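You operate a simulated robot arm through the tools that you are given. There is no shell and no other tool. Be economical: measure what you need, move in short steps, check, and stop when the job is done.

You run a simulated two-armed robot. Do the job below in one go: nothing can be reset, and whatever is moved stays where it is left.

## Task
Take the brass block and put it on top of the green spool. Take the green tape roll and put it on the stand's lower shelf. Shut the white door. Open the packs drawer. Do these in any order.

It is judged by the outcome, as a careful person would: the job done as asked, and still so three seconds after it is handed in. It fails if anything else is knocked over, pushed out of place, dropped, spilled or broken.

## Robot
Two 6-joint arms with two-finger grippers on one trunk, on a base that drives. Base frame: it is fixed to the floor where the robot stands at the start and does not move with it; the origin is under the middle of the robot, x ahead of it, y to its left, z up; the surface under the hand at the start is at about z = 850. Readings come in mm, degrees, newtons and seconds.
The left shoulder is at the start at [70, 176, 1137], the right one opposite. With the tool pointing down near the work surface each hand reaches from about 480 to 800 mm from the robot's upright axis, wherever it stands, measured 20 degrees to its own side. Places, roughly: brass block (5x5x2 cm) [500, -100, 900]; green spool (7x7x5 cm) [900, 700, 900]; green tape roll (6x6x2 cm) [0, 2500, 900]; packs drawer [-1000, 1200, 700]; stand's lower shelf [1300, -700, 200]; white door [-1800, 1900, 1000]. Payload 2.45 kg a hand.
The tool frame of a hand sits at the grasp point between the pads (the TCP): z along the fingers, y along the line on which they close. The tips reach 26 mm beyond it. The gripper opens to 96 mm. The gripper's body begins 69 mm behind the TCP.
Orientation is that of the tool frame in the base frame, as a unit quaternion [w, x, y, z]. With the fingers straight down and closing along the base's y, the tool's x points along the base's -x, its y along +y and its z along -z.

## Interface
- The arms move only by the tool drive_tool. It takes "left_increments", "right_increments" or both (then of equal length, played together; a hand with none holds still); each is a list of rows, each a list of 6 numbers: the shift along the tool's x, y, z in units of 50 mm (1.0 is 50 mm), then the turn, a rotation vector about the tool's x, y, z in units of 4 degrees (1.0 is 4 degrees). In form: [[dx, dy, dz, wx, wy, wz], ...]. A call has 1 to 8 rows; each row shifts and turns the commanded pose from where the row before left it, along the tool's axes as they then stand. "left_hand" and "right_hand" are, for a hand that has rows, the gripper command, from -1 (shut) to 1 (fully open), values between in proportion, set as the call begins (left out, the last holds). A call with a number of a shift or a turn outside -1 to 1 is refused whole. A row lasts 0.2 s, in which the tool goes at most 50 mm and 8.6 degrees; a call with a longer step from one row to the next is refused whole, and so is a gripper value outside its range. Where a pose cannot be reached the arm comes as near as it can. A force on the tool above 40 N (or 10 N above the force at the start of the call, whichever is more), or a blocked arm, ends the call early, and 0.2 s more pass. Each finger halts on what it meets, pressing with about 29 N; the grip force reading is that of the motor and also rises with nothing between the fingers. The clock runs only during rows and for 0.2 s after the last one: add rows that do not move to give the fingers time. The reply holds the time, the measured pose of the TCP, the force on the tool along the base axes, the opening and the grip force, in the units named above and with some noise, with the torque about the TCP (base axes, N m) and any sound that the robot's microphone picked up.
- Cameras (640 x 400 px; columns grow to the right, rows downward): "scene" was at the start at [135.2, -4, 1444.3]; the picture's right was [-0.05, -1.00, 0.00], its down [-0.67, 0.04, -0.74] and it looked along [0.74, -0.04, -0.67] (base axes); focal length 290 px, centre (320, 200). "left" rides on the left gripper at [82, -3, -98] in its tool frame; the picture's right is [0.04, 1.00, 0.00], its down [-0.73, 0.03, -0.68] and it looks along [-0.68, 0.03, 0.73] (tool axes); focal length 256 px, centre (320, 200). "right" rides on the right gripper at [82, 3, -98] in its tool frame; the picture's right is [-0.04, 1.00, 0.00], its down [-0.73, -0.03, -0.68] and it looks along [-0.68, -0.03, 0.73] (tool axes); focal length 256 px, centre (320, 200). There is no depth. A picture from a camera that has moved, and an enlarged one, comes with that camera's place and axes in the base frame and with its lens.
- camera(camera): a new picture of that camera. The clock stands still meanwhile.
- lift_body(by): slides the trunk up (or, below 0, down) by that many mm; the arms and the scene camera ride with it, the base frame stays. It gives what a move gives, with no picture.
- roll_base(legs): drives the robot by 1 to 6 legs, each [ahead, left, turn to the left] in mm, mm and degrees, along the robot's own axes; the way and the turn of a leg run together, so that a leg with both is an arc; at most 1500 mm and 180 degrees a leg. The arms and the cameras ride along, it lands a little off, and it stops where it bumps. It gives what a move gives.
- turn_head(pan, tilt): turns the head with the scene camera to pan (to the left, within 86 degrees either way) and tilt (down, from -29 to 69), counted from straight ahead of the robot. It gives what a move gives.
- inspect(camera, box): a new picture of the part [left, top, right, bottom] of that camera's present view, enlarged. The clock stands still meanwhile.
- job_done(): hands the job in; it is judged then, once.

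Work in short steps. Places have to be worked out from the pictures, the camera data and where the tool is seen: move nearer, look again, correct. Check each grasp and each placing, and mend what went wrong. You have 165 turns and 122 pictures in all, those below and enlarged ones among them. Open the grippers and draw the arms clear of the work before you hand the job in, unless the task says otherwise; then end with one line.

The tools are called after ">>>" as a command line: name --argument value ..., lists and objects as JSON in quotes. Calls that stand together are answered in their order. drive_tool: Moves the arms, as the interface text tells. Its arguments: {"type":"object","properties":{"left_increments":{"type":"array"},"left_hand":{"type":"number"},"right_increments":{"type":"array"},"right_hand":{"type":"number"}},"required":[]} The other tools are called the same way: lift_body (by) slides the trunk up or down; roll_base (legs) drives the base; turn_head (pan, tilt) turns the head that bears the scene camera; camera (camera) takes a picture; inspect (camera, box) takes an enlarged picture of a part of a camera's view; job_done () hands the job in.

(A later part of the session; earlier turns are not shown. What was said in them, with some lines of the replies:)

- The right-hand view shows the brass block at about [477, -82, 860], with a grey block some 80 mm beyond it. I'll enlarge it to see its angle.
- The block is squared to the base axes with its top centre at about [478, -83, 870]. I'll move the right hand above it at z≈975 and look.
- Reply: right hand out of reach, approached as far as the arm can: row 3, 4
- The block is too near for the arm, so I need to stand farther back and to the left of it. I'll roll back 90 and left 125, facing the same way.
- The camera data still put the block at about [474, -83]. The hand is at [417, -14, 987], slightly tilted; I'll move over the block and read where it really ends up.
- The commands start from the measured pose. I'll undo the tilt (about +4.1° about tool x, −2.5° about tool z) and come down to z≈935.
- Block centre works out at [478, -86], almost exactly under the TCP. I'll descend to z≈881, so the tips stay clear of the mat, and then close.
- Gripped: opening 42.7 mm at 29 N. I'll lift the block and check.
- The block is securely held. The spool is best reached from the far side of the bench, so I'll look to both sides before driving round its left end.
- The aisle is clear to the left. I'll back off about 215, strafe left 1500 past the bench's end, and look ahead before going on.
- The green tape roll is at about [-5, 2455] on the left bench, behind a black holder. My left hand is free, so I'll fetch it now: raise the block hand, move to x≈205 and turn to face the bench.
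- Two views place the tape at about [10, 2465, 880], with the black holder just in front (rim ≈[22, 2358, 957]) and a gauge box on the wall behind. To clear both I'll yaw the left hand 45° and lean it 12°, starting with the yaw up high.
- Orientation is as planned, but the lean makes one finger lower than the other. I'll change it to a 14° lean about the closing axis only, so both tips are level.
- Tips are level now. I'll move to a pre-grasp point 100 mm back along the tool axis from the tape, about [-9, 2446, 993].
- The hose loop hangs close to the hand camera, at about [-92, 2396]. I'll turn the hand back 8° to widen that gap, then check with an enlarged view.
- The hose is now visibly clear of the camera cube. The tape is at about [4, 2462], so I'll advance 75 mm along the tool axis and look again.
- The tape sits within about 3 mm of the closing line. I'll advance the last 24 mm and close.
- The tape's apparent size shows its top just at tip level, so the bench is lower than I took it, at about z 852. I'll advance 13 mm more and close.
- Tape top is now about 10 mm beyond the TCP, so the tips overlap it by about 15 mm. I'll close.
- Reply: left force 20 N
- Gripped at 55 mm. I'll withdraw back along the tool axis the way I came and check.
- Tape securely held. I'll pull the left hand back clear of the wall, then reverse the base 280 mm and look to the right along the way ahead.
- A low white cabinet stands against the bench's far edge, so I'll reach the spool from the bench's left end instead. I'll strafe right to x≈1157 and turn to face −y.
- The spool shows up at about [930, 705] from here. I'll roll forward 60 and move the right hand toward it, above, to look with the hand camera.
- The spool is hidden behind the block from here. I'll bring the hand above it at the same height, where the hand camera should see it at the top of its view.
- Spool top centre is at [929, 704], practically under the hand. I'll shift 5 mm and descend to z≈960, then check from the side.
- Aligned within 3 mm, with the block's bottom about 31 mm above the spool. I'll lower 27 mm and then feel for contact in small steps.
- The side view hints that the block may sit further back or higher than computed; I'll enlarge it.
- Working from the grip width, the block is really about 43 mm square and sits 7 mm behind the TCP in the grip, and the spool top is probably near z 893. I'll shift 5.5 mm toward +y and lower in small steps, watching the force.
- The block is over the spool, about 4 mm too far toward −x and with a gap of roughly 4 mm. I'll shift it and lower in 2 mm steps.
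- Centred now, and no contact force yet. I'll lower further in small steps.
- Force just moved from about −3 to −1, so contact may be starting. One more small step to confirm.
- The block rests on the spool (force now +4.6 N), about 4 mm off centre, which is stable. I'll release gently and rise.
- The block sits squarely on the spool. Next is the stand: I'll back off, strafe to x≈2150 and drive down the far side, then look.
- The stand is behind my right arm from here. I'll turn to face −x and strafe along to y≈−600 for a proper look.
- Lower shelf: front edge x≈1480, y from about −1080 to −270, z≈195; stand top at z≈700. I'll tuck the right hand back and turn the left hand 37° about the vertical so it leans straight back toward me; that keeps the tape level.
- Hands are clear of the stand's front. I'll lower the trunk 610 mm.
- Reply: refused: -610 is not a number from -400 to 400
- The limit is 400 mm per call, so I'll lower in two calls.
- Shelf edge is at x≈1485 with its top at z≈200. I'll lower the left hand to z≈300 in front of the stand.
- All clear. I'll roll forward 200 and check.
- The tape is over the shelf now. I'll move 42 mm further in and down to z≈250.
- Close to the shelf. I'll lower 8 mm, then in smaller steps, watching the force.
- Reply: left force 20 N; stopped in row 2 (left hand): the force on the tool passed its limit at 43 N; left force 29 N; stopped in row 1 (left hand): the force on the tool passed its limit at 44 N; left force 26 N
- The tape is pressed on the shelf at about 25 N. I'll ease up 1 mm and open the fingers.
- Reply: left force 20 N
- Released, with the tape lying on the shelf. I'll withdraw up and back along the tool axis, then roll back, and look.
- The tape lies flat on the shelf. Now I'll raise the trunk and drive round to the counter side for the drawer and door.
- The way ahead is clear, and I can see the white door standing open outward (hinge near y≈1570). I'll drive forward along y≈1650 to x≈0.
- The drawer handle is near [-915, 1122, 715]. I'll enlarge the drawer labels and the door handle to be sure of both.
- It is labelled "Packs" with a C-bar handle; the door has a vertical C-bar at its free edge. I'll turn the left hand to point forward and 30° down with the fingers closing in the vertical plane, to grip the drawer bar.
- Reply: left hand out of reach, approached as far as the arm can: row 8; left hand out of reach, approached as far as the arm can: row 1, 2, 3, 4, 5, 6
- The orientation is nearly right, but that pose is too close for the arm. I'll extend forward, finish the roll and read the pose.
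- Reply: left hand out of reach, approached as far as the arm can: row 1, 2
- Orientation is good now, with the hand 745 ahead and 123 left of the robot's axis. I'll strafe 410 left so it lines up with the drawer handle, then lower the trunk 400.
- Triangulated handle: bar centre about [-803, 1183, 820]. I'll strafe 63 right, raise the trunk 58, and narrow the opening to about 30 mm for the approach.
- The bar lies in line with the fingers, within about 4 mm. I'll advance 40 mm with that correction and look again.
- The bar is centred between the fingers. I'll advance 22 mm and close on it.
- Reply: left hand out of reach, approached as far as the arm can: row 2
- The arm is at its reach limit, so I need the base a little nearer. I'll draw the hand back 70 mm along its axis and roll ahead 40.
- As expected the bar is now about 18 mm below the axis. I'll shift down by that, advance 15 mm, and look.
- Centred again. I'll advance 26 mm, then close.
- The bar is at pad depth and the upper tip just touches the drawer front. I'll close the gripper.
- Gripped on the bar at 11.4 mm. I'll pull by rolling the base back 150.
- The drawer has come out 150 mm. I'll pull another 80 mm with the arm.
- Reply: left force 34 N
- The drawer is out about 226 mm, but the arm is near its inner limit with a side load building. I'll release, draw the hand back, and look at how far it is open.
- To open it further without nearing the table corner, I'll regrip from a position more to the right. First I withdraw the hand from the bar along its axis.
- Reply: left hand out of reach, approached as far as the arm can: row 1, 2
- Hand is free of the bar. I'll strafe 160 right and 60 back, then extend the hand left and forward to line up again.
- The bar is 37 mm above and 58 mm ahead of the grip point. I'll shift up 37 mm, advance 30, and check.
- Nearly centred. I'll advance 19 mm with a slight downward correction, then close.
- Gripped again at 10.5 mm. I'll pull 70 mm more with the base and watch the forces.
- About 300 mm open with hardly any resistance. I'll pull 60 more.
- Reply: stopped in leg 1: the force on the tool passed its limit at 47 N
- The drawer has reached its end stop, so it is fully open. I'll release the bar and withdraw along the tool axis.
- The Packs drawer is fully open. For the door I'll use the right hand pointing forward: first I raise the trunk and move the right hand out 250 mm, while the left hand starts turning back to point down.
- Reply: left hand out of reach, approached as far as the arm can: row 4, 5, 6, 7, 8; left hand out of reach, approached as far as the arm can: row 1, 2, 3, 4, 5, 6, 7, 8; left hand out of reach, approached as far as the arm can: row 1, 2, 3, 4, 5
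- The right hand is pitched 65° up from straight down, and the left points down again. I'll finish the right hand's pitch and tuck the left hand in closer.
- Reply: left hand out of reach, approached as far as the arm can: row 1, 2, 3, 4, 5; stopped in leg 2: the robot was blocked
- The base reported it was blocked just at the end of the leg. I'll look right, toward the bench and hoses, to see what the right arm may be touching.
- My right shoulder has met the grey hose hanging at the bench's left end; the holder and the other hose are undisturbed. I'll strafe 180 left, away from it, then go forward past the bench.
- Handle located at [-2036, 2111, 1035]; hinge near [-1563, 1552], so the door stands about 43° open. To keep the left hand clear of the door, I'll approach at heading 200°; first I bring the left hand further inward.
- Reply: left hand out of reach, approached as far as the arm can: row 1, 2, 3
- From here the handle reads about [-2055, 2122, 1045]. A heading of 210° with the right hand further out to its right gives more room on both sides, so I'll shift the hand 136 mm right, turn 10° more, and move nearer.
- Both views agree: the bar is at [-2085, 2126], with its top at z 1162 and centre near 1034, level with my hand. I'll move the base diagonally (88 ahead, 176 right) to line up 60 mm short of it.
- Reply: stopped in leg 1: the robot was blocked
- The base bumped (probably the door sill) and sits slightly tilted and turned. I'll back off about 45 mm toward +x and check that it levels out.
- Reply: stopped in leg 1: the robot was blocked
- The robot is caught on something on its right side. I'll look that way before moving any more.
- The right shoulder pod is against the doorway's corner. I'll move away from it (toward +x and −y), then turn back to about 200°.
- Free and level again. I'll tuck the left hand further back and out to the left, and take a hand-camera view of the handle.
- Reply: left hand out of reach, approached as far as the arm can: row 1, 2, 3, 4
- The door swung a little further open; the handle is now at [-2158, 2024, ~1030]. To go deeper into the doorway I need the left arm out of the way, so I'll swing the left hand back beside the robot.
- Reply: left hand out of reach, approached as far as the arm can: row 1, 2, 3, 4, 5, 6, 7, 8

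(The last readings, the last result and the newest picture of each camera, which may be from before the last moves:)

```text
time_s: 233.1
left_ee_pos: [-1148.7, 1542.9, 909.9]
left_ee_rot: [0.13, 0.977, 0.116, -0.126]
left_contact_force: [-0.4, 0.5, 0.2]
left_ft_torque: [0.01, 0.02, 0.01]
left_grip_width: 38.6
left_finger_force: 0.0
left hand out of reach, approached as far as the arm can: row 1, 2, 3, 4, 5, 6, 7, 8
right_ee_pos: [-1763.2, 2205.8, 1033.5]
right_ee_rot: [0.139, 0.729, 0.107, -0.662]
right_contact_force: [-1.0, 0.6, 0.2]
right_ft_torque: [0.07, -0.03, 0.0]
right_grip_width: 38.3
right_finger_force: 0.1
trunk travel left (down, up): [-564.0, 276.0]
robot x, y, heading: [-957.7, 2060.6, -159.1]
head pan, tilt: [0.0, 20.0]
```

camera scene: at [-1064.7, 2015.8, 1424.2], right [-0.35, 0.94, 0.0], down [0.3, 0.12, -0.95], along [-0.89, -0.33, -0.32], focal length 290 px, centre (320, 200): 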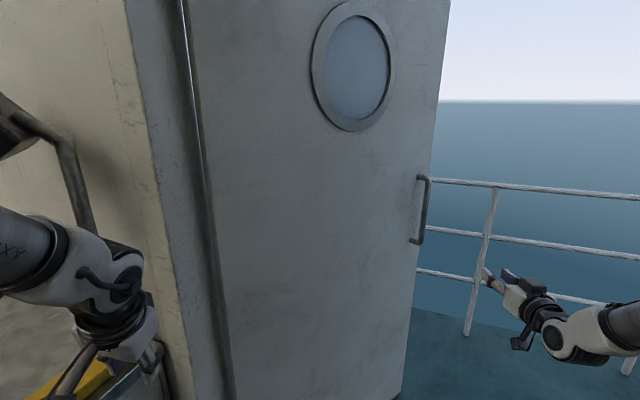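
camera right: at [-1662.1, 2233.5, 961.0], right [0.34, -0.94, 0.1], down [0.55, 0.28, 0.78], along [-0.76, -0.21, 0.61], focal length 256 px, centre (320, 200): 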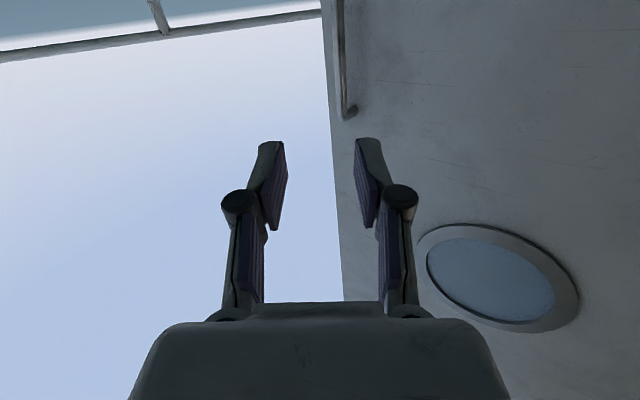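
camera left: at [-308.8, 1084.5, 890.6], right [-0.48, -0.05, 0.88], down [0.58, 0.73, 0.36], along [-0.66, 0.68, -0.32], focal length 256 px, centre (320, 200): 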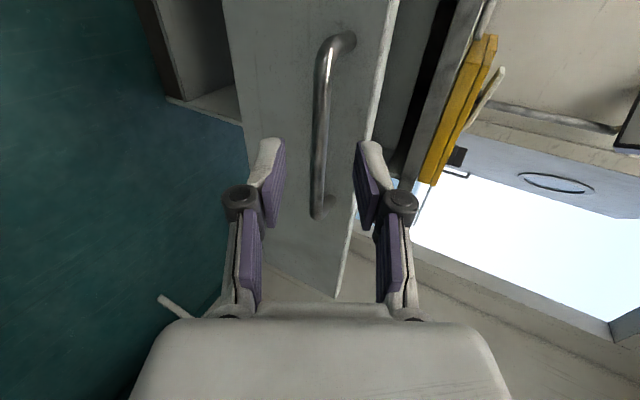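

The arm needs its wrist turned to get there. I'll yaw the left hand 32° to the left first, then see if it can swing back.

>>> drive_tool --left_increments '[[0, 0, -0.3, -0.276, 0.225, -0.936], [0, 0, -0.3, -0.276, 0.225, -0.936], [0, 0, -0.3, -0.276, 0.225, -0.936], [0, 0, -0.3, -0.276, 0.225, -0.936], [0, 0, -0.3, -0.276, 0.225, -0.936], [0, 0, -0.3, -0.276, 0.225, -0.936], [0, 0, -0.3, -0.276, 0.225, -0.936], [0, 0, -0.3, -0.276, 0.225, -0.936]]'

>>> drive_tool --left_increments '[[0.5, 0, 0, -0.276, 0.225, -0.936], [0.5, 0, 0, -0.276, 0.225, -0.936], [0.5, 0, 0, -0.276, 0.225, -0.936], [0.5, 0, 0, -0.276, 0.225, -0.936], [0.5, 0, 0, -0.276, 0.225, -0.936], [0.5, 0, 0, -0.276, 0.225, -0.936], [0.5, 0, 0, -0.276, 0.225, -0.936], [0.5, 0, 0, -0.276, 0.225, -0.936]]'

```text
time_s: 234.9
left_ee_pos: [-1164.0, 1586.1, 992.6]
left_ee_rot: [0.16, 0.907, 0.381, -0.085]
left_contact_force: [-0.9, -0.1, -0.3]
left_ft_torque: [-0.02, 0.01, 0.0]
left_grip_width: 38.4
left_finger_force: 0.1
left hand out of reach, approached as far as the arm can: row 1, 2, 3, 4, 5, 6, 7, 8
right_ee_pos: [-1762.5, 2204.8, 1033.1]
right_ee_rot: [0.14, 0.728, 0.109, -0.663]
right_contact_force: [0.4, -0.5, 0.6]
right_ft_torque: [-0.04, -0.02, -0.01]
right_grip_width: 38.8
right_finger_force: 0.2
trunk travel left (down, up): [-564.0, 276.0]
robot x, y, heading: [-959.8, 2062.2, -159.3]
head pan, tilt: [0.0, 20.0]
```

```text
time_s: 236.7
left_ee_pos: [-1138.1, 1680.5, 985.6]
left_ee_rot: [0.177, 0.766, 0.617, -0.038]
left_contact_force: [0.1, 0.1, -0.8]
left_ft_torque: [-0.01, 0.0, 0.03]
left_grip_width: 38.2
left_finger_force: 0.0
left hand out of reach, approached as far as the arm can: row 2, 3, 4, 5, 6, 7, 8
right_ee_pos: [-1763.0, 2204.5, 1033.0]
right_ee_rot: [0.14, 0.728, 0.108, -0.662]
right_contact_force: [-0.6, 0.2, -0.4]
right_ft_torque: [0.01, 0.01, 0.01]
right_grip_width: 38.5
right_finger_force: 0.2
trunk travel left (down, up): [-564.0, 276.0]
robot x, y, heading: [-958.0, 2064.0, -159.5]
head pan, tilt: [0.0, 20.0]
```

The left hand ended at a compact tuck (302 ahead, 295 left), which suits. I'll turn to 210° and move to a point 60 mm short of the handle.

>>> roll_base --legs '[[0, 0, 10], [250, -149, 0]]'

>>> camera --camera "right"

>>> camera --camera "scene"

```text
time_s: 237.3
left_ee_pos: [-1141.2, 1678.2, 983.8]
left_ee_rot: [0.176, 0.769, 0.614, -0.036]
left_contact_force: [-0.2, -0.7, -0.2]
left_ft_torque: [0.01, 0.02, -0.01]
left_grip_width: 38.4
left_finger_force: 0.1
right_ee_pos: [-1763.9, 2206.9, 1034.6]
right_ee_rot: [0.137, 0.728, 0.105, -0.664]
right_contact_force: [0.0, 0.5, -0.2]
right_ft_torque: [0.03, 0.01, -0.01]
right_grip_width: 38.1
right_finger_force: 0.0
trunk travel left (down, up): [-564.0, 276.0]
robot x, y, heading: [-957.4, 2063.1, -159.9]
head pan, tilt: [0.0, 20.0]
stopped in leg 1: the robot was blocked; the commanded pose is now the measured one
```

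```text
21 pictures are left
camera right: at [-1663.5, 2234.7, 961.1], right [0.33, -0.94, 0.1], down [0.55, 0.28, 0.78], along [-0.76, -0.2, 0.61], focal length 256 px, centre (320, 200)
```

right: 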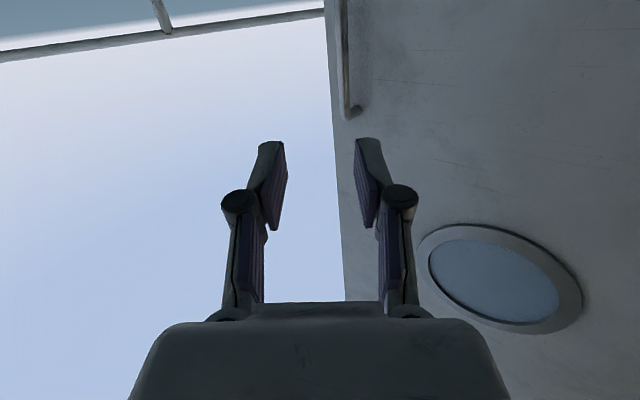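

```text
20 pictures are left
camera scene: at [-1068.6, 2011.9, 1423.4], right [-0.35, 0.94, 0.01], down [0.31, 0.12, -0.94], along [-0.89, -0.33, -0.33], focal length 290 px, centre (320, 200)
```

scene: 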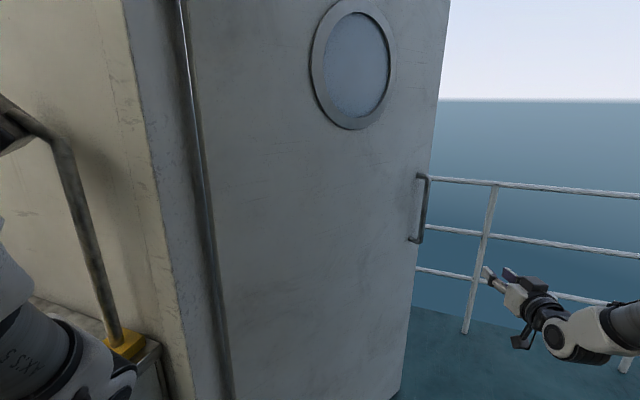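

The turn was blocked at once, so something on one side is touching. I'll look left at the left elbow.

>>> turn_head --pan 70 --tilt 40

>>> camera --camera "scene"

>>> turn_head --pan -75 --tilt 40

>>> camera --camera "scene"

```text
time_s: 238.7
left_ee_pos: [-1139.4, 1678.8, 984.2]
left_ee_rot: [0.176, 0.767, 0.616, -0.037]
left_contact_force: [-0.8, 0.0, 0.0]
left_ft_torque: [0.01, -0.01, -0.01]
left_grip_width: 38.8
left_finger_force: 0.0
right_ee_pos: [-1764.8, 2206.1, 1033.3]
right_ee_rot: [0.139, 0.728, 0.106, -0.662]
right_contact_force: [0.0, 0.1, 0.2]
right_ft_torque: [0.03, 0.02, -0.01]
right_grip_width: 38.5
right_finger_force: 0.0
trunk travel left (down, up): [-564.0, 276.0]
robot x, y, heading: [-952.6, 2065.6, -159.5]
head pan, tilt: [70.0, 40.0]
```

```text
19 pictures are left
camera scene: at [-978.9, 1961.3, 1391.0], right [-1.0, -0.01, 0.02], down [-0.02, 0.64, -0.77], along [0.0, -0.77, -0.64], focal length 290 px, centre (320, 200)
```

scene: 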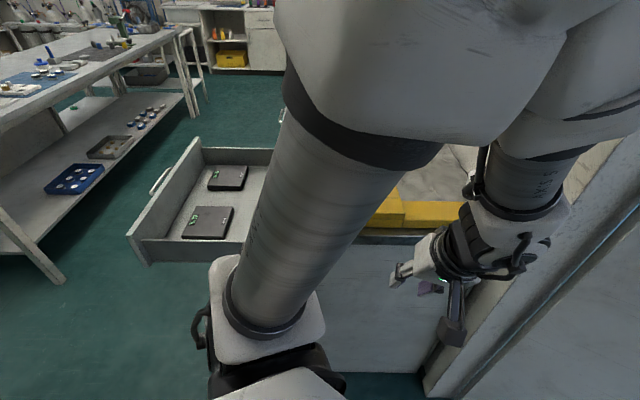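

```text
time_s: 241.0
left_ee_pos: [-1139.0, 1679.6, 984.7]
left_ee_rot: [0.176, 0.767, 0.615, -0.038]
left_contact_force: [0.5, -0.2, -1.0]
left_ft_torque: [0.02, 0.02, -0.04]
left_grip_width: 38.3
left_finger_force: 0.1
right_ee_pos: [-1763.8, 2205.4, 1033.4]
right_ee_rot: [0.139, 0.728, 0.106, -0.663]
right_contact_force: [0.5, 0.0, -0.5]
right_ft_torque: [0.0, 0.01, -0.03]
right_grip_width: 38.4
right_finger_force: 0.1
trunk travel left (down, up): [-564.0, 276.0]
robot x, y, heading: [-957.0, 2062.0, -159.6]
head pan, tilt: [-75.0, 40.0]
```

```text
18 pictures are left
camera scene: at [-1029.0, 2115.6, 1391.7], right [0.81, 0.58, -0.01], down [0.36, -0.52, -0.77], along [-0.46, 0.62, -0.64], focal length 290 px, centre (320, 200)
```

scene: 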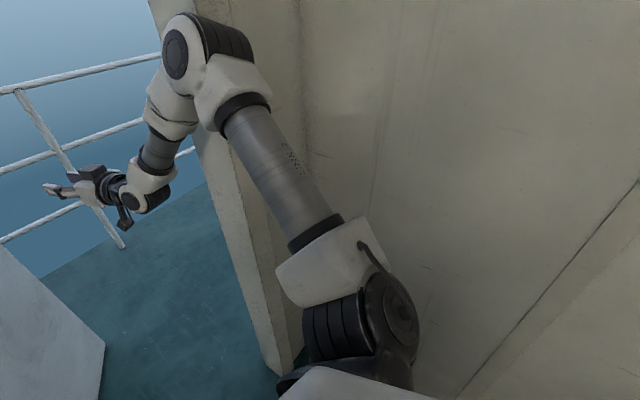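

Nothing visibly touches, though there isn't much room. I'll first back off 80 mm along my heading, then try the turn again.

>>> roll_base --legs '[[-80, 0, 0], [0, 0, 10]]'

```text
time_s: 242.8
left_ee_pos: [-1007.8, 1679.1, 981.0]
left_ee_rot: [0.182, 0.711, 0.679, -0.015]
left_contact_force: [0.1, 0.2, 0.3]
left_ft_torque: [-0.01, 0.05, -0.02]
left_grip_width: 38.2
left_finger_force: 0.1
right_ee_pos: [-1714.9, 2089.0, 1020.0]
right_ee_rot: [0.196, 0.721, 0.169, -0.642]
right_contact_force: [0.4, 0.3, -0.6]
right_ft_torque: [-0.05, 0.0, 0.0]
right_grip_width: 38.6
right_finger_force: 0.0
trunk travel left (down, up): [-564.0, 276.0]
robot x, y, heading: [-881.9, 2093.7, -149.2]
head pan, tilt: [-75.0, 40.0]
```

The turn worked from there. I'll now roll to the staging point 60 mm short of the handle.

>>> roll_base --legs '[[354, -171, 0]]'

>>> camera --camera "right"

```text
time_s: 245.2
left_ee_pos: [-1396.4, 1647.3, 979.5]
left_ee_rot: [0.183, 0.71, 0.679, -0.015]
left_contact_force: [0.0, -0.7, -0.8]
left_ft_torque: [0.0, 0.0, -0.03]
left_grip_width: 38.5
left_finger_force: 0.1
right_ee_pos: [-2104.5, 2056.7, 1019.2]
right_ee_rot: [0.196, 0.722, 0.169, -0.642]
right_contact_force: [0.5, 0.3, 0.4]
right_ft_torque: [0.04, -0.01, 0.02]
right_grip_width: 38.5
right_finger_force: 0.1
trunk travel left (down, up): [-564.0, 276.0]
robot x, y, heading: [-1269.0, 2057.9, -149.2]
head pan, tilt: [-75.0, 40.0]
```

```text
17 pictures are left
camera right: at [-2009.1, 2101.8, 948.5], right [0.49, -0.86, 0.11], down [0.48, 0.37, 0.79], along [-0.72, -0.34, 0.6], focal length 256 px, centre (320, 200)
```

right: 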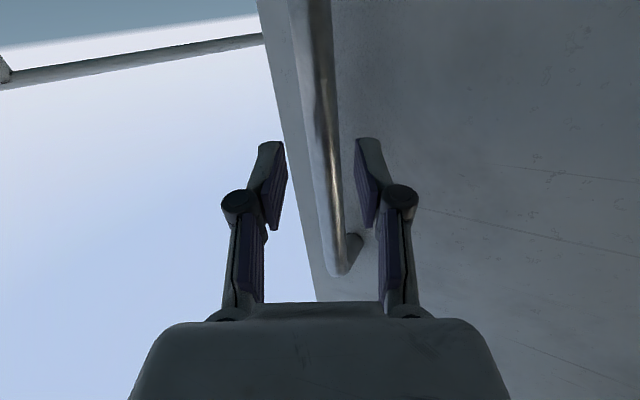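

The bar is centred between the fingers, about 54 mm ahead. I'll advance 46 mm with the arm and close.

>>> drive_tool --right_increments '[[0, 0.1, 0.46, 0, 0, 0], [0, 0, 0.46, 0, 0, 0], [0, 0, 0, 0, 0, 0]]'

>>> camera --camera "right"

```text
time_s: 246.0
left_ee_pos: [-1396.7, 1647.0, 980.2]
left_ee_rot: [0.183, 0.711, 0.679, -0.014]
left_contact_force: [0.0, 0.2, -0.3]
left_ft_torque: [0.0, 0.03, 0.03]
left_grip_width: 38.6
left_finger_force: 0.0
right_ee_pos: [-2140.0, 2029.3, 1015.4]
right_ee_rot: [0.197, 0.721, 0.17, -0.643]
right_contact_force: [-0.3, 0.0, 0.3]
right_ft_torque: [0.02, -0.02, 0.02]
right_grip_width: 38.4
right_finger_force: 0.1
trunk travel left (down, up): [-564.0, 276.0]
robot x, y, heading: [-1267.2, 2059.8, -149.4]
head pan, tilt: [-75.0, 40.0]
```

```text
16 pictures are left
camera right: at [-2045.3, 2074.8, 944.5], right [0.49, -0.86, 0.11], down [0.48, 0.37, 0.79], along [-0.72, -0.34, 0.6], focal length 256 px, centre (320, 200)
```

right: 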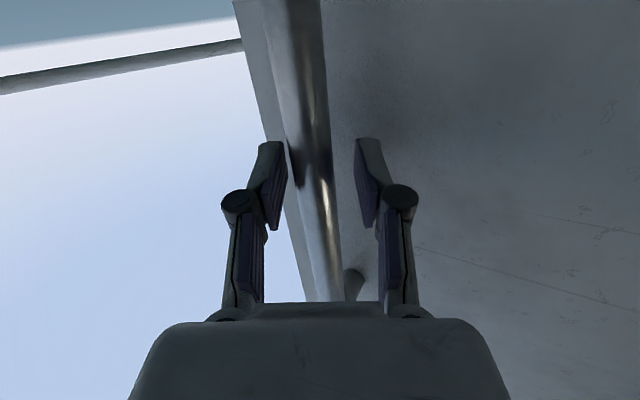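

The bar is between the pads. I'll close on it.

>>> drive_tool --right_increments '[[0, 0, 0, 0, 0, 0], [0, 0, 0, 0, 0, 0], [0, 0, 0, 0, 0, 0]]' --right_hand -1

```text
time_s: 246.8
left_ee_pos: [-1397.8, 1648.8, 980.6]
left_ee_rot: [0.183, 0.711, 0.679, -0.014]
left_contact_force: [-1.1, 0.4, -0.2]
left_ft_torque: [-0.03, 0.0, -0.02]
left_grip_width: 38.5
left_finger_force: 0.1
right_ee_pos: [-2143.4, 2030.3, 1015.5]
right_ee_rot: [0.197, 0.721, 0.169, -0.642]
right_contact_force: [-15.0, 9.4, 7.2]
right_ft_torque: [1.11, 0.74, -0.21]
right_grip_width: 22.3
right_finger_force: 44.3
trunk travel left (down, up): [-564.0, 276.0]
robot x, y, heading: [-1270.0, 2058.2, -149.2]
head pan, tilt: [-75.0, 40.0]
```

Gripped on the door bar (22 mm). I'll pull the door along its arc by backing and turning gradually, starting with a short leg.

>>> roll_base --legs '[[-50, 26, -3.8]]'

```text
time_s: 247.7
left_ee_pos: [-1389.1, 1652.9, 979.4]
left_ee_rot: [0.184, 0.719, 0.67, -0.016]
left_contact_force: [0.3, 0.1, -0.2]
left_ft_torque: [-0.06, 0.01, 0.02]
left_grip_width: 38.5
left_finger_force: 0.0
right_ee_pos: [-2125.8, 2052.0, 1017.8]
right_ee_rot: [0.187, 0.721, 0.159, -0.648]
right_contact_force: [-1.0, 0.9, -14.8]
right_ft_torque: [1.01, 0.72, -0.28]
right_grip_width: 22.2
right_finger_force: 45.0
trunk travel left (down, up): [-564.0, 276.0]
robot x, y, heading: [-1247.8, 2061.8, -150.8]
head pan, tilt: [-75.0, 40.0]
stopped in leg 1: the force on the tool passed its limit at 42 N (the readings are from after the stop); the commanded pose is now the measured one
```

The door moved along its arc as expected, but the pull briefly exceeded the force limit. I'll go on in several very small legs so that it moves gently.

>>> roll_base --legs '[[-16, 9, -1.2], [-16, 9, -1.2], [-16, 9, -1.2], [-16, 9, -1.2], [-16, 9, -1.2], [-16, 9, -1.2]]'

```text
time_s: 249.7
left_ee_pos: [-1350.3, 1662.4, 981.2]
left_ee_rot: [0.182, 0.747, 0.638, -0.024]
left_contact_force: [0.6, -0.7, 0.2]
left_ft_torque: [-0.01, 0.02, -0.01]
left_grip_width: 38.1
left_finger_force: 0.0
right_ee_pos: [-2052.9, 2127.3, 1018.3]
right_ee_rot: [0.159, 0.726, 0.125, -0.657]
right_contact_force: [-5.8, 6.5, -14.6]
right_ft_torque: [1.02, 0.7, -0.33]
right_grip_width: 22.6
right_finger_force: 45.3
trunk travel left (down, up): [-564.0, 276.0]
robot x, y, heading: [-1175.3, 2055.5, -155.6]
head pan, tilt: [-75.0, 40.0]
stopped in leg 4: the force on the tool passed its limit at 43 N (the readings are from after the stop); the commanded pose is now the measured one
```

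The door is following well; the arc fits a hinge near [-1550, 1568] with radius about 752. I'll continue with recomputed small legs.

>>> roll_base --legs '[[-17.4, 7.7, -1.07], [-17.4, 7.7, -1.07], [-17.4, 7.7, -1.07], [-17.4, 7.7, -1.07], [-17.4, 7.7, -1.07], [-17.4, 7.7, -1.07]]'

```text
time_s: 252.7
left_ee_pos: [-1277.8, 1678.4, 980.9]
left_ee_rot: [0.181, 0.783, 0.594, -0.035]
left_contact_force: [-0.6, -0.1, -0.2]
left_ft_torque: [0.01, -0.04, -0.02]
left_grip_width: 38.3
left_finger_force: 0.0
right_ee_pos: [-1924.5, 2221.9, 1019.5]
right_ee_rot: [0.119, 0.732, 0.081, -0.666]
right_contact_force: [-2.7, 5.2, -3.1]
right_ft_torque: [1.12, 0.68, -0.02]
right_grip_width: 22.4
right_finger_force: 44.8
trunk travel left (down, up): [-564.0, 276.0]
robot x, y, heading: [-1060.2, 2055.2, -162.2]
head pan, tilt: [-75.0, 40.0]
stopped in leg 6: the force on the tool passed its limit at 59 N (the readings are from after the stop); the commanded pose is now the measured one
```

Half closed now (handle at [-1924, 2222]). To keep my right elbow clear of the jamb I'll turn faster over the next stretch.

>>> roll_base --legs '[[-10.3, 22.1, -1.97], [-10.3, 22.1, -1.97], [-10.3, 22.1, -1.97], [-10.3, 22.1, -1.97], [-10.3, 22.1, -1.97], [-10.3, 22.1, -1.97]]'

```text
time_s: 254.8
left_ee_pos: [-1266.4, 1637.9, 981.2]
left_ee_rot: [0.178, 0.821, 0.541, -0.047]
left_contact_force: [-0.1, 0.7, 0.6]
left_ft_torque: [0.0, 0.0, -0.03]
left_grip_width: 38.6
left_finger_force: 0.1
right_ee_pos: [-1835.1, 2264.7, 1019.5]
right_ee_rot: [0.075, 0.736, 0.028, -0.673]
right_contact_force: [-2.2, 1.4, -7.0]
right_ft_torque: [1.21, 0.73, -0.27]
right_grip_width: 22.4
right_finger_force: 45.4
trunk travel left (down, up): [-564.0, 276.0]
robot x, y, heading: [-1001.8, 1978.1, -169.7]
head pan, tilt: [-75.0, 40.0]
stopped in leg 4: the force on the tool passed its limit at 44 N (the readings are from after the stop); the commanded pose is now the measured one
```

On track (door about 22° from shut). Next set of small legs.

>>> roll_base --legs '[[-16, 13.9, -1.38], [-16, 13.9, -1.38], [-16, 13.9, -1.38], [-16, 13.9, -1.38], [-16, 13.9, -1.38], [-16, 13.9, -1.38]]'

```text
time_s: 257.6
left_ee_pos: [-1211.6, 1605.7, 980.1]
left_ee_rot: [0.174, 0.857, 0.481, -0.058]
left_contact_force: [1.1, 0.7, -0.4]
left_ft_torque: [0.02, 0.0, 0.0]
left_grip_width: 38.7
left_finger_force: 0.0
right_ee_pos: [-1682.9, 2309.4, 1019.6]
right_ee_rot: [0.026, 0.734, -0.025, -0.678]
right_contact_force: [-7.1, 13.1, -3.0]
right_ft_torque: [1.2, -0.01, -0.43]
right_grip_width: 22.3
right_finger_force: 45.2
trunk travel left (down, up): [-564.0, 276.0]
robot x, y, heading: [-895.5, 1903.5, -178.2]
head pan, tilt: [-75.0, 40.0]
```

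Only about 10° left. I'll keep pulling nearly straight back until the door meets its frame.

>>> roll_base --legs '[[-22, 2.5, -0.3], [-22, 2.5, -0.3], [-22, 2.5, -0.3], [-22, 2.5, -0.3], [-22, 2.5, -0.3], [-22, 2.5, -0.3]]'

>>> turn_head --pan -15 --tilt 15

>>> camera --camera "scene"

```text
time_s: 260.4
left_ee_pos: [-1088.2, 1605.8, 980.6]
left_ee_rot: [0.175, 0.865, 0.467, -0.062]
left_contact_force: [0.1, -0.2, -0.1]
left_ft_torque: [-0.02, 0.01, -0.02]
left_grip_width: 38.4
left_finger_force: 0.1
right_ee_pos: [-1539.9, 2323.2, 1021.2]
right_ee_rot: [0.014, 0.732, -0.039, -0.68]
right_contact_force: [-5.5, 24.5, -2.7]
right_ft_torque: [1.26, 0.58, -0.56]
right_grip_width: 22.8
right_finger_force: 45.1
trunk travel left (down, up): [-564.0, 276.0]
robot x, y, heading: [-766.4, 1889.4, -179.8]
head pan, tilt: [-75.0, 40.0]
```

```text
time_s: 261.7
left_ee_pos: [-1086.6, 1603.7, 981.0]
left_ee_rot: [0.173, 0.865, 0.467, -0.061]
left_contact_force: [0.2, 0.3, 0.3]
left_ft_torque: [-0.01, 0.01, 0.01]
left_grip_width: 38.5
left_finger_force: 0.1
right_ee_pos: [-1538.2, 2323.0, 1020.4]
right_ee_rot: [0.014, 0.732, -0.038, -0.68]
right_contact_force: [0.8, 14.3, -15.7]
right_ft_torque: [1.16, -0.97, -0.25]
right_grip_width: 22.7
right_finger_force: 44.5
trunk travel left (down, up): [-564.0, 276.0]
robot x, y, heading: [-763.7, 1892.7, -180.1]
head pan, tilt: [-15.0, 15.0]
```

```text
15 pictures are left
camera scene: at [-907.5, 1921.8, 1429.3], right [0.26, 0.97, 0.0], down [0.25, -0.07, -0.96], along [-0.93, 0.25, -0.26], focal length 290 px, centre (320, 200)
```

scene: 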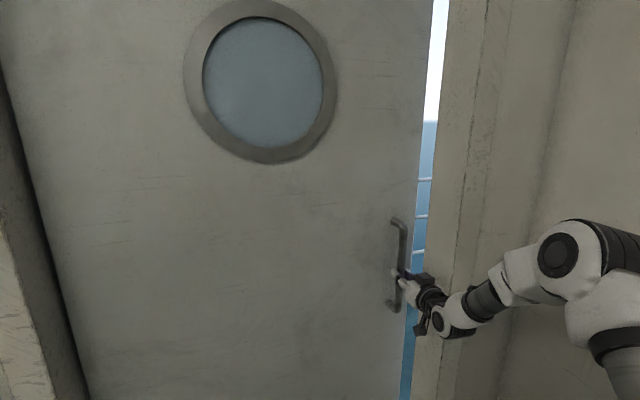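

A gap of a few centimetres remains at the free edge. I'll pull further in small legs until it stops against the frame.

>>> roll_base --legs '[[-15, -1, 0], [-15, -1, 0], [-15, -1, 0], [-15, 0, 0], [-15, 0, 0], [-15, 0, 0]]'

>>> camera --camera "scene"

```text
time_s: 264.5
left_ee_pos: [-995.5, 1604.2, 979.5]
left_ee_rot: [0.171, 0.865, 0.468, -0.061]
left_contact_force: [0.4, 0.2, -0.3]
left_ft_torque: [0.05, 0.01, 0.02]
left_grip_width: 38.5
left_finger_force: 0.0
right_ee_pos: [-1448.5, 2317.7, 1024.1]
right_ee_rot: [0.013, 0.733, -0.033, -0.68]
right_contact_force: [-4.1, -0.4, 1.6]
right_ft_torque: [1.23, -0.85, 0.02]
right_grip_width: 22.5
right_finger_force: 45.0
trunk travel left (down, up): [-564.0, 276.0]
robot x, y, heading: [-672.6, 1895.2, -179.7]
head pan, tilt: [-15.0, 15.0]
stopped in leg 6: the force on the tool passed its limit at 42 N (the readings are from after the stop); the commanded pose is now the measured one
```

```text
14 pictures are left
camera scene: at [-815.3, 1919.3, 1429.9], right [0.26, 0.97, 0.0], down [0.25, -0.07, -0.97], along [-0.93, 0.25, -0.26], focal length 290 px, centre (320, 200)
```

scene: 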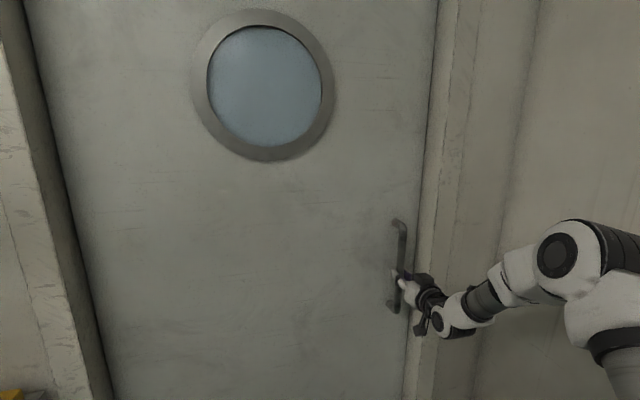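

The gap is gone and the pull met a firm stop. One more small tug will confirm it, before I release.

>>> roll_base --legs '[[-10, 0, 0]]'

>>> inspect --camera "scene" --box '[380, 0, 480, 230]'

```text
time_s: 265.2
left_ee_pos: [-987.8, 1604.0, 978.6]
left_ee_rot: [0.173, 0.864, 0.468, -0.059]
left_contact_force: [0.3, 0.1, -0.4]
left_ft_torque: [-0.01, 0.0, 0.02]
left_grip_width: 38.2
left_finger_force: 0.2
right_ee_pos: [-1442.0, 2319.0, 1022.6]
right_ee_rot: [0.014, 0.733, -0.034, -0.679]
right_contact_force: [-37.3, 0.4, 9.4]
right_ft_torque: [1.12, 0.54, 0.05]
right_grip_width: 22.6
right_finger_force: 45.2
trunk travel left (down, up): [-564.0, 276.0]
robot x, y, heading: [-662.8, 1891.8, -179.7]
head pan, tilt: [-15.0, 15.0]
```

```text
1.74 times, centred on (430, 115) of scene
camera zoom: at [-810.4, 1918.6, 1429.3], right [0.25, 0.97, 0.0], down [0.25, -0.07, -0.96], along [-0.93, 0.25, -0.26], focal length 505 px, centre (129, 348)
```

zoom: 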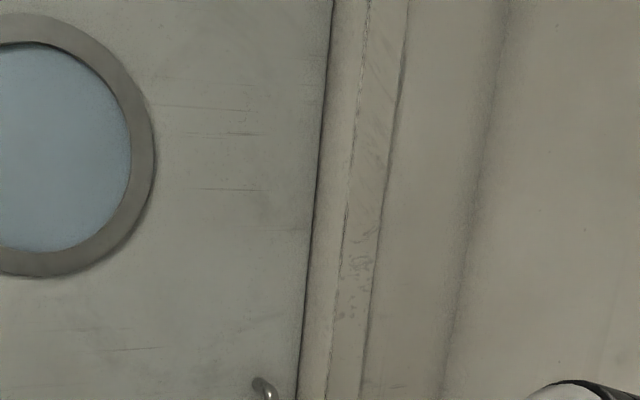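

The door is firm against its frame, holding 37 N without moving. I'll open the right gripper and back the hand straight off.

>>> drive_tool --right_increments '[[0, 0, 0, 0, 0, 0], [0, 0, 0, 0, 0, 0], [0, 0, 0, 0, 0, 0]]' --right_hand 0.6

>>> roll_base --legs '[[-90, 0, 0]]'

>>> camera --camera "scene"

```text
time_s: 266.1
left_ee_pos: [-983.2, 1604.1, 980.0]
left_ee_rot: [0.172, 0.864, 0.469, -0.061]
left_contact_force: [0.5, 0.3, -0.1]
left_ft_torque: [0.02, 0.0, -0.02]
left_grip_width: 38.4
left_finger_force: 0.1
right_ee_pos: [-1435.7, 2318.8, 1024.9]
right_ee_rot: [0.015, 0.731, -0.033, -0.681]
right_contact_force: [0.6, -0.4, 0.2]
right_ft_torque: [-0.01, -0.02, -0.02]
right_grip_width: 76.5
right_finger_force: 0.0
trunk travel left (down, up): [-564.0, 276.0]
robot x, y, heading: [-668.6, 1894.7, -180.1]
head pan, tilt: [-15.0, 15.0]
```

```text
time_s: 267.2
left_ee_pos: [-892.9, 1605.2, 980.6]
left_ee_rot: [0.172, 0.864, 0.469, -0.063]
left_contact_force: [0.2, 0.4, 0.0]
left_ft_torque: [-0.04, 0.06, 0.0]
left_grip_width: 38.4
left_finger_force: 0.0
right_ee_pos: [-1346.2, 2319.8, 1025.7]
right_ee_rot: [0.015, 0.731, -0.034, -0.681]
right_contact_force: [0.5, 0.4, 0.1]
right_ft_torque: [-0.02, -0.01, 0.02]
right_grip_width: 76.9
right_finger_force: 0.1
trunk travel left (down, up): [-564.0, 276.0]
robot x, y, heading: [-577.7, 1894.6, -179.7]
head pan, tilt: [-15.0, 15.0]
```

```text
12 pictures are left
camera scene: at [-712.7, 1920.1, 1429.9], right [0.25, 0.97, 0.0], down [0.25, -0.07, -0.97], along [-0.93, 0.25, -0.26], focal length 290 px, centre (320, 200)
```

scene: 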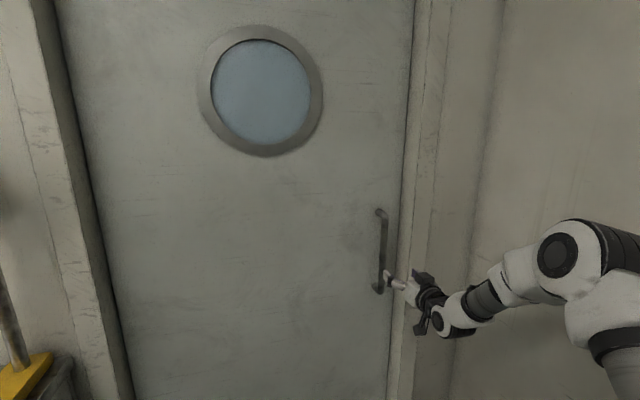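

The door stays shut and the hand is clear. I'll open both grippers fully and check the drawer and counter on the left.

>>> drive_tool --left_increments '[[0, 0, 0, 0, 0, 0], [0, 0, 0, 0, 0, 0]]' --right_increments '[[0, 0, 0, 0, 0, 0], [0, 0, 0, 0, 0, 0]]' --left_hand 1 --right_hand 1

>>> turn_head --pan 65 --tilt 30

>>> camera --camera "scene"

```text
time_s: 267.8
left_ee_pos: [-892.7, 1605.0, 980.2]
left_ee_rot: [0.173, 0.864, 0.469, -0.062]
left_contact_force: [-0.9, -0.3, 0.1]
left_ft_torque: [0.01, -0.01, 0.0]
left_grip_width: 96.1
left_finger_force: 0.1
right_ee_pos: [-1345.9, 2318.6, 1026.9]
right_ee_rot: [0.015, 0.731, -0.033, -0.682]
right_contact_force: [0.9, -0.4, -0.2]
right_ft_torque: [-0.01, -0.05, -0.02]
right_grip_width: 95.7
right_finger_force: 0.0
trunk travel left (down, up): [-564.0, 276.0]
robot x, y, heading: [-574.0, 1889.0, -179.7]
head pan, tilt: [-15.0, 15.0]
```

```text
time_s: 269.3
left_ee_pos: [-893.3, 1603.7, 980.2]
left_ee_rot: [0.172, 0.864, 0.469, -0.062]
left_contact_force: [0.4, -0.5, 0.3]
left_ft_torque: [0.0, 0.0, -0.03]
left_grip_width: 95.9
left_finger_force: 0.0
right_ee_pos: [-1346.3, 2318.3, 1026.1]
right_ee_rot: [0.015, 0.731, -0.032, -0.681]
right_contact_force: [-0.8, -0.2, 1.0]
right_ft_torque: [0.03, 0.05, -0.01]
right_grip_width: 96.0
right_finger_force: 0.0
trunk travel left (down, up): [-564.0, 276.0]
robot x, y, heading: [-575.4, 1894.0, -179.9]
head pan, tilt: [65.0, 30.0]
```

```text
11 pictures are left
camera scene: at [-661.2, 1814.1, 1405.6], right [-0.91, 0.42, 0.0], down [0.21, 0.45, -0.87], along [-0.36, -0.79, -0.5], focal length 290 px, centre (320, 200)
```

scene: 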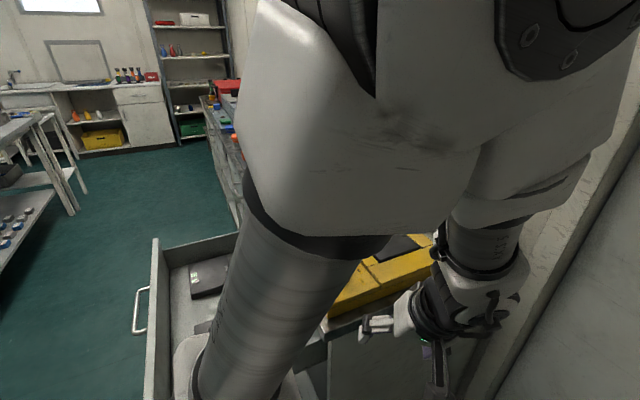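

All four parts are done: the drawer is still open, the door is shut, and nothing on the counter has been disturbed. Both grippers are open and clear, so I'm handing the job in.

>>> job_done

```text
The job is handed in.
```

The job is handed in: the brass block is on the green spool, the green tape roll is on the stand's lower shelf, the white door is shut and the packs drawer is fully open. On the way to the door, my arm and base bumped the grey hose at the bench end and the doorway corner; I saw nothing knocked over or damaged afterwards.
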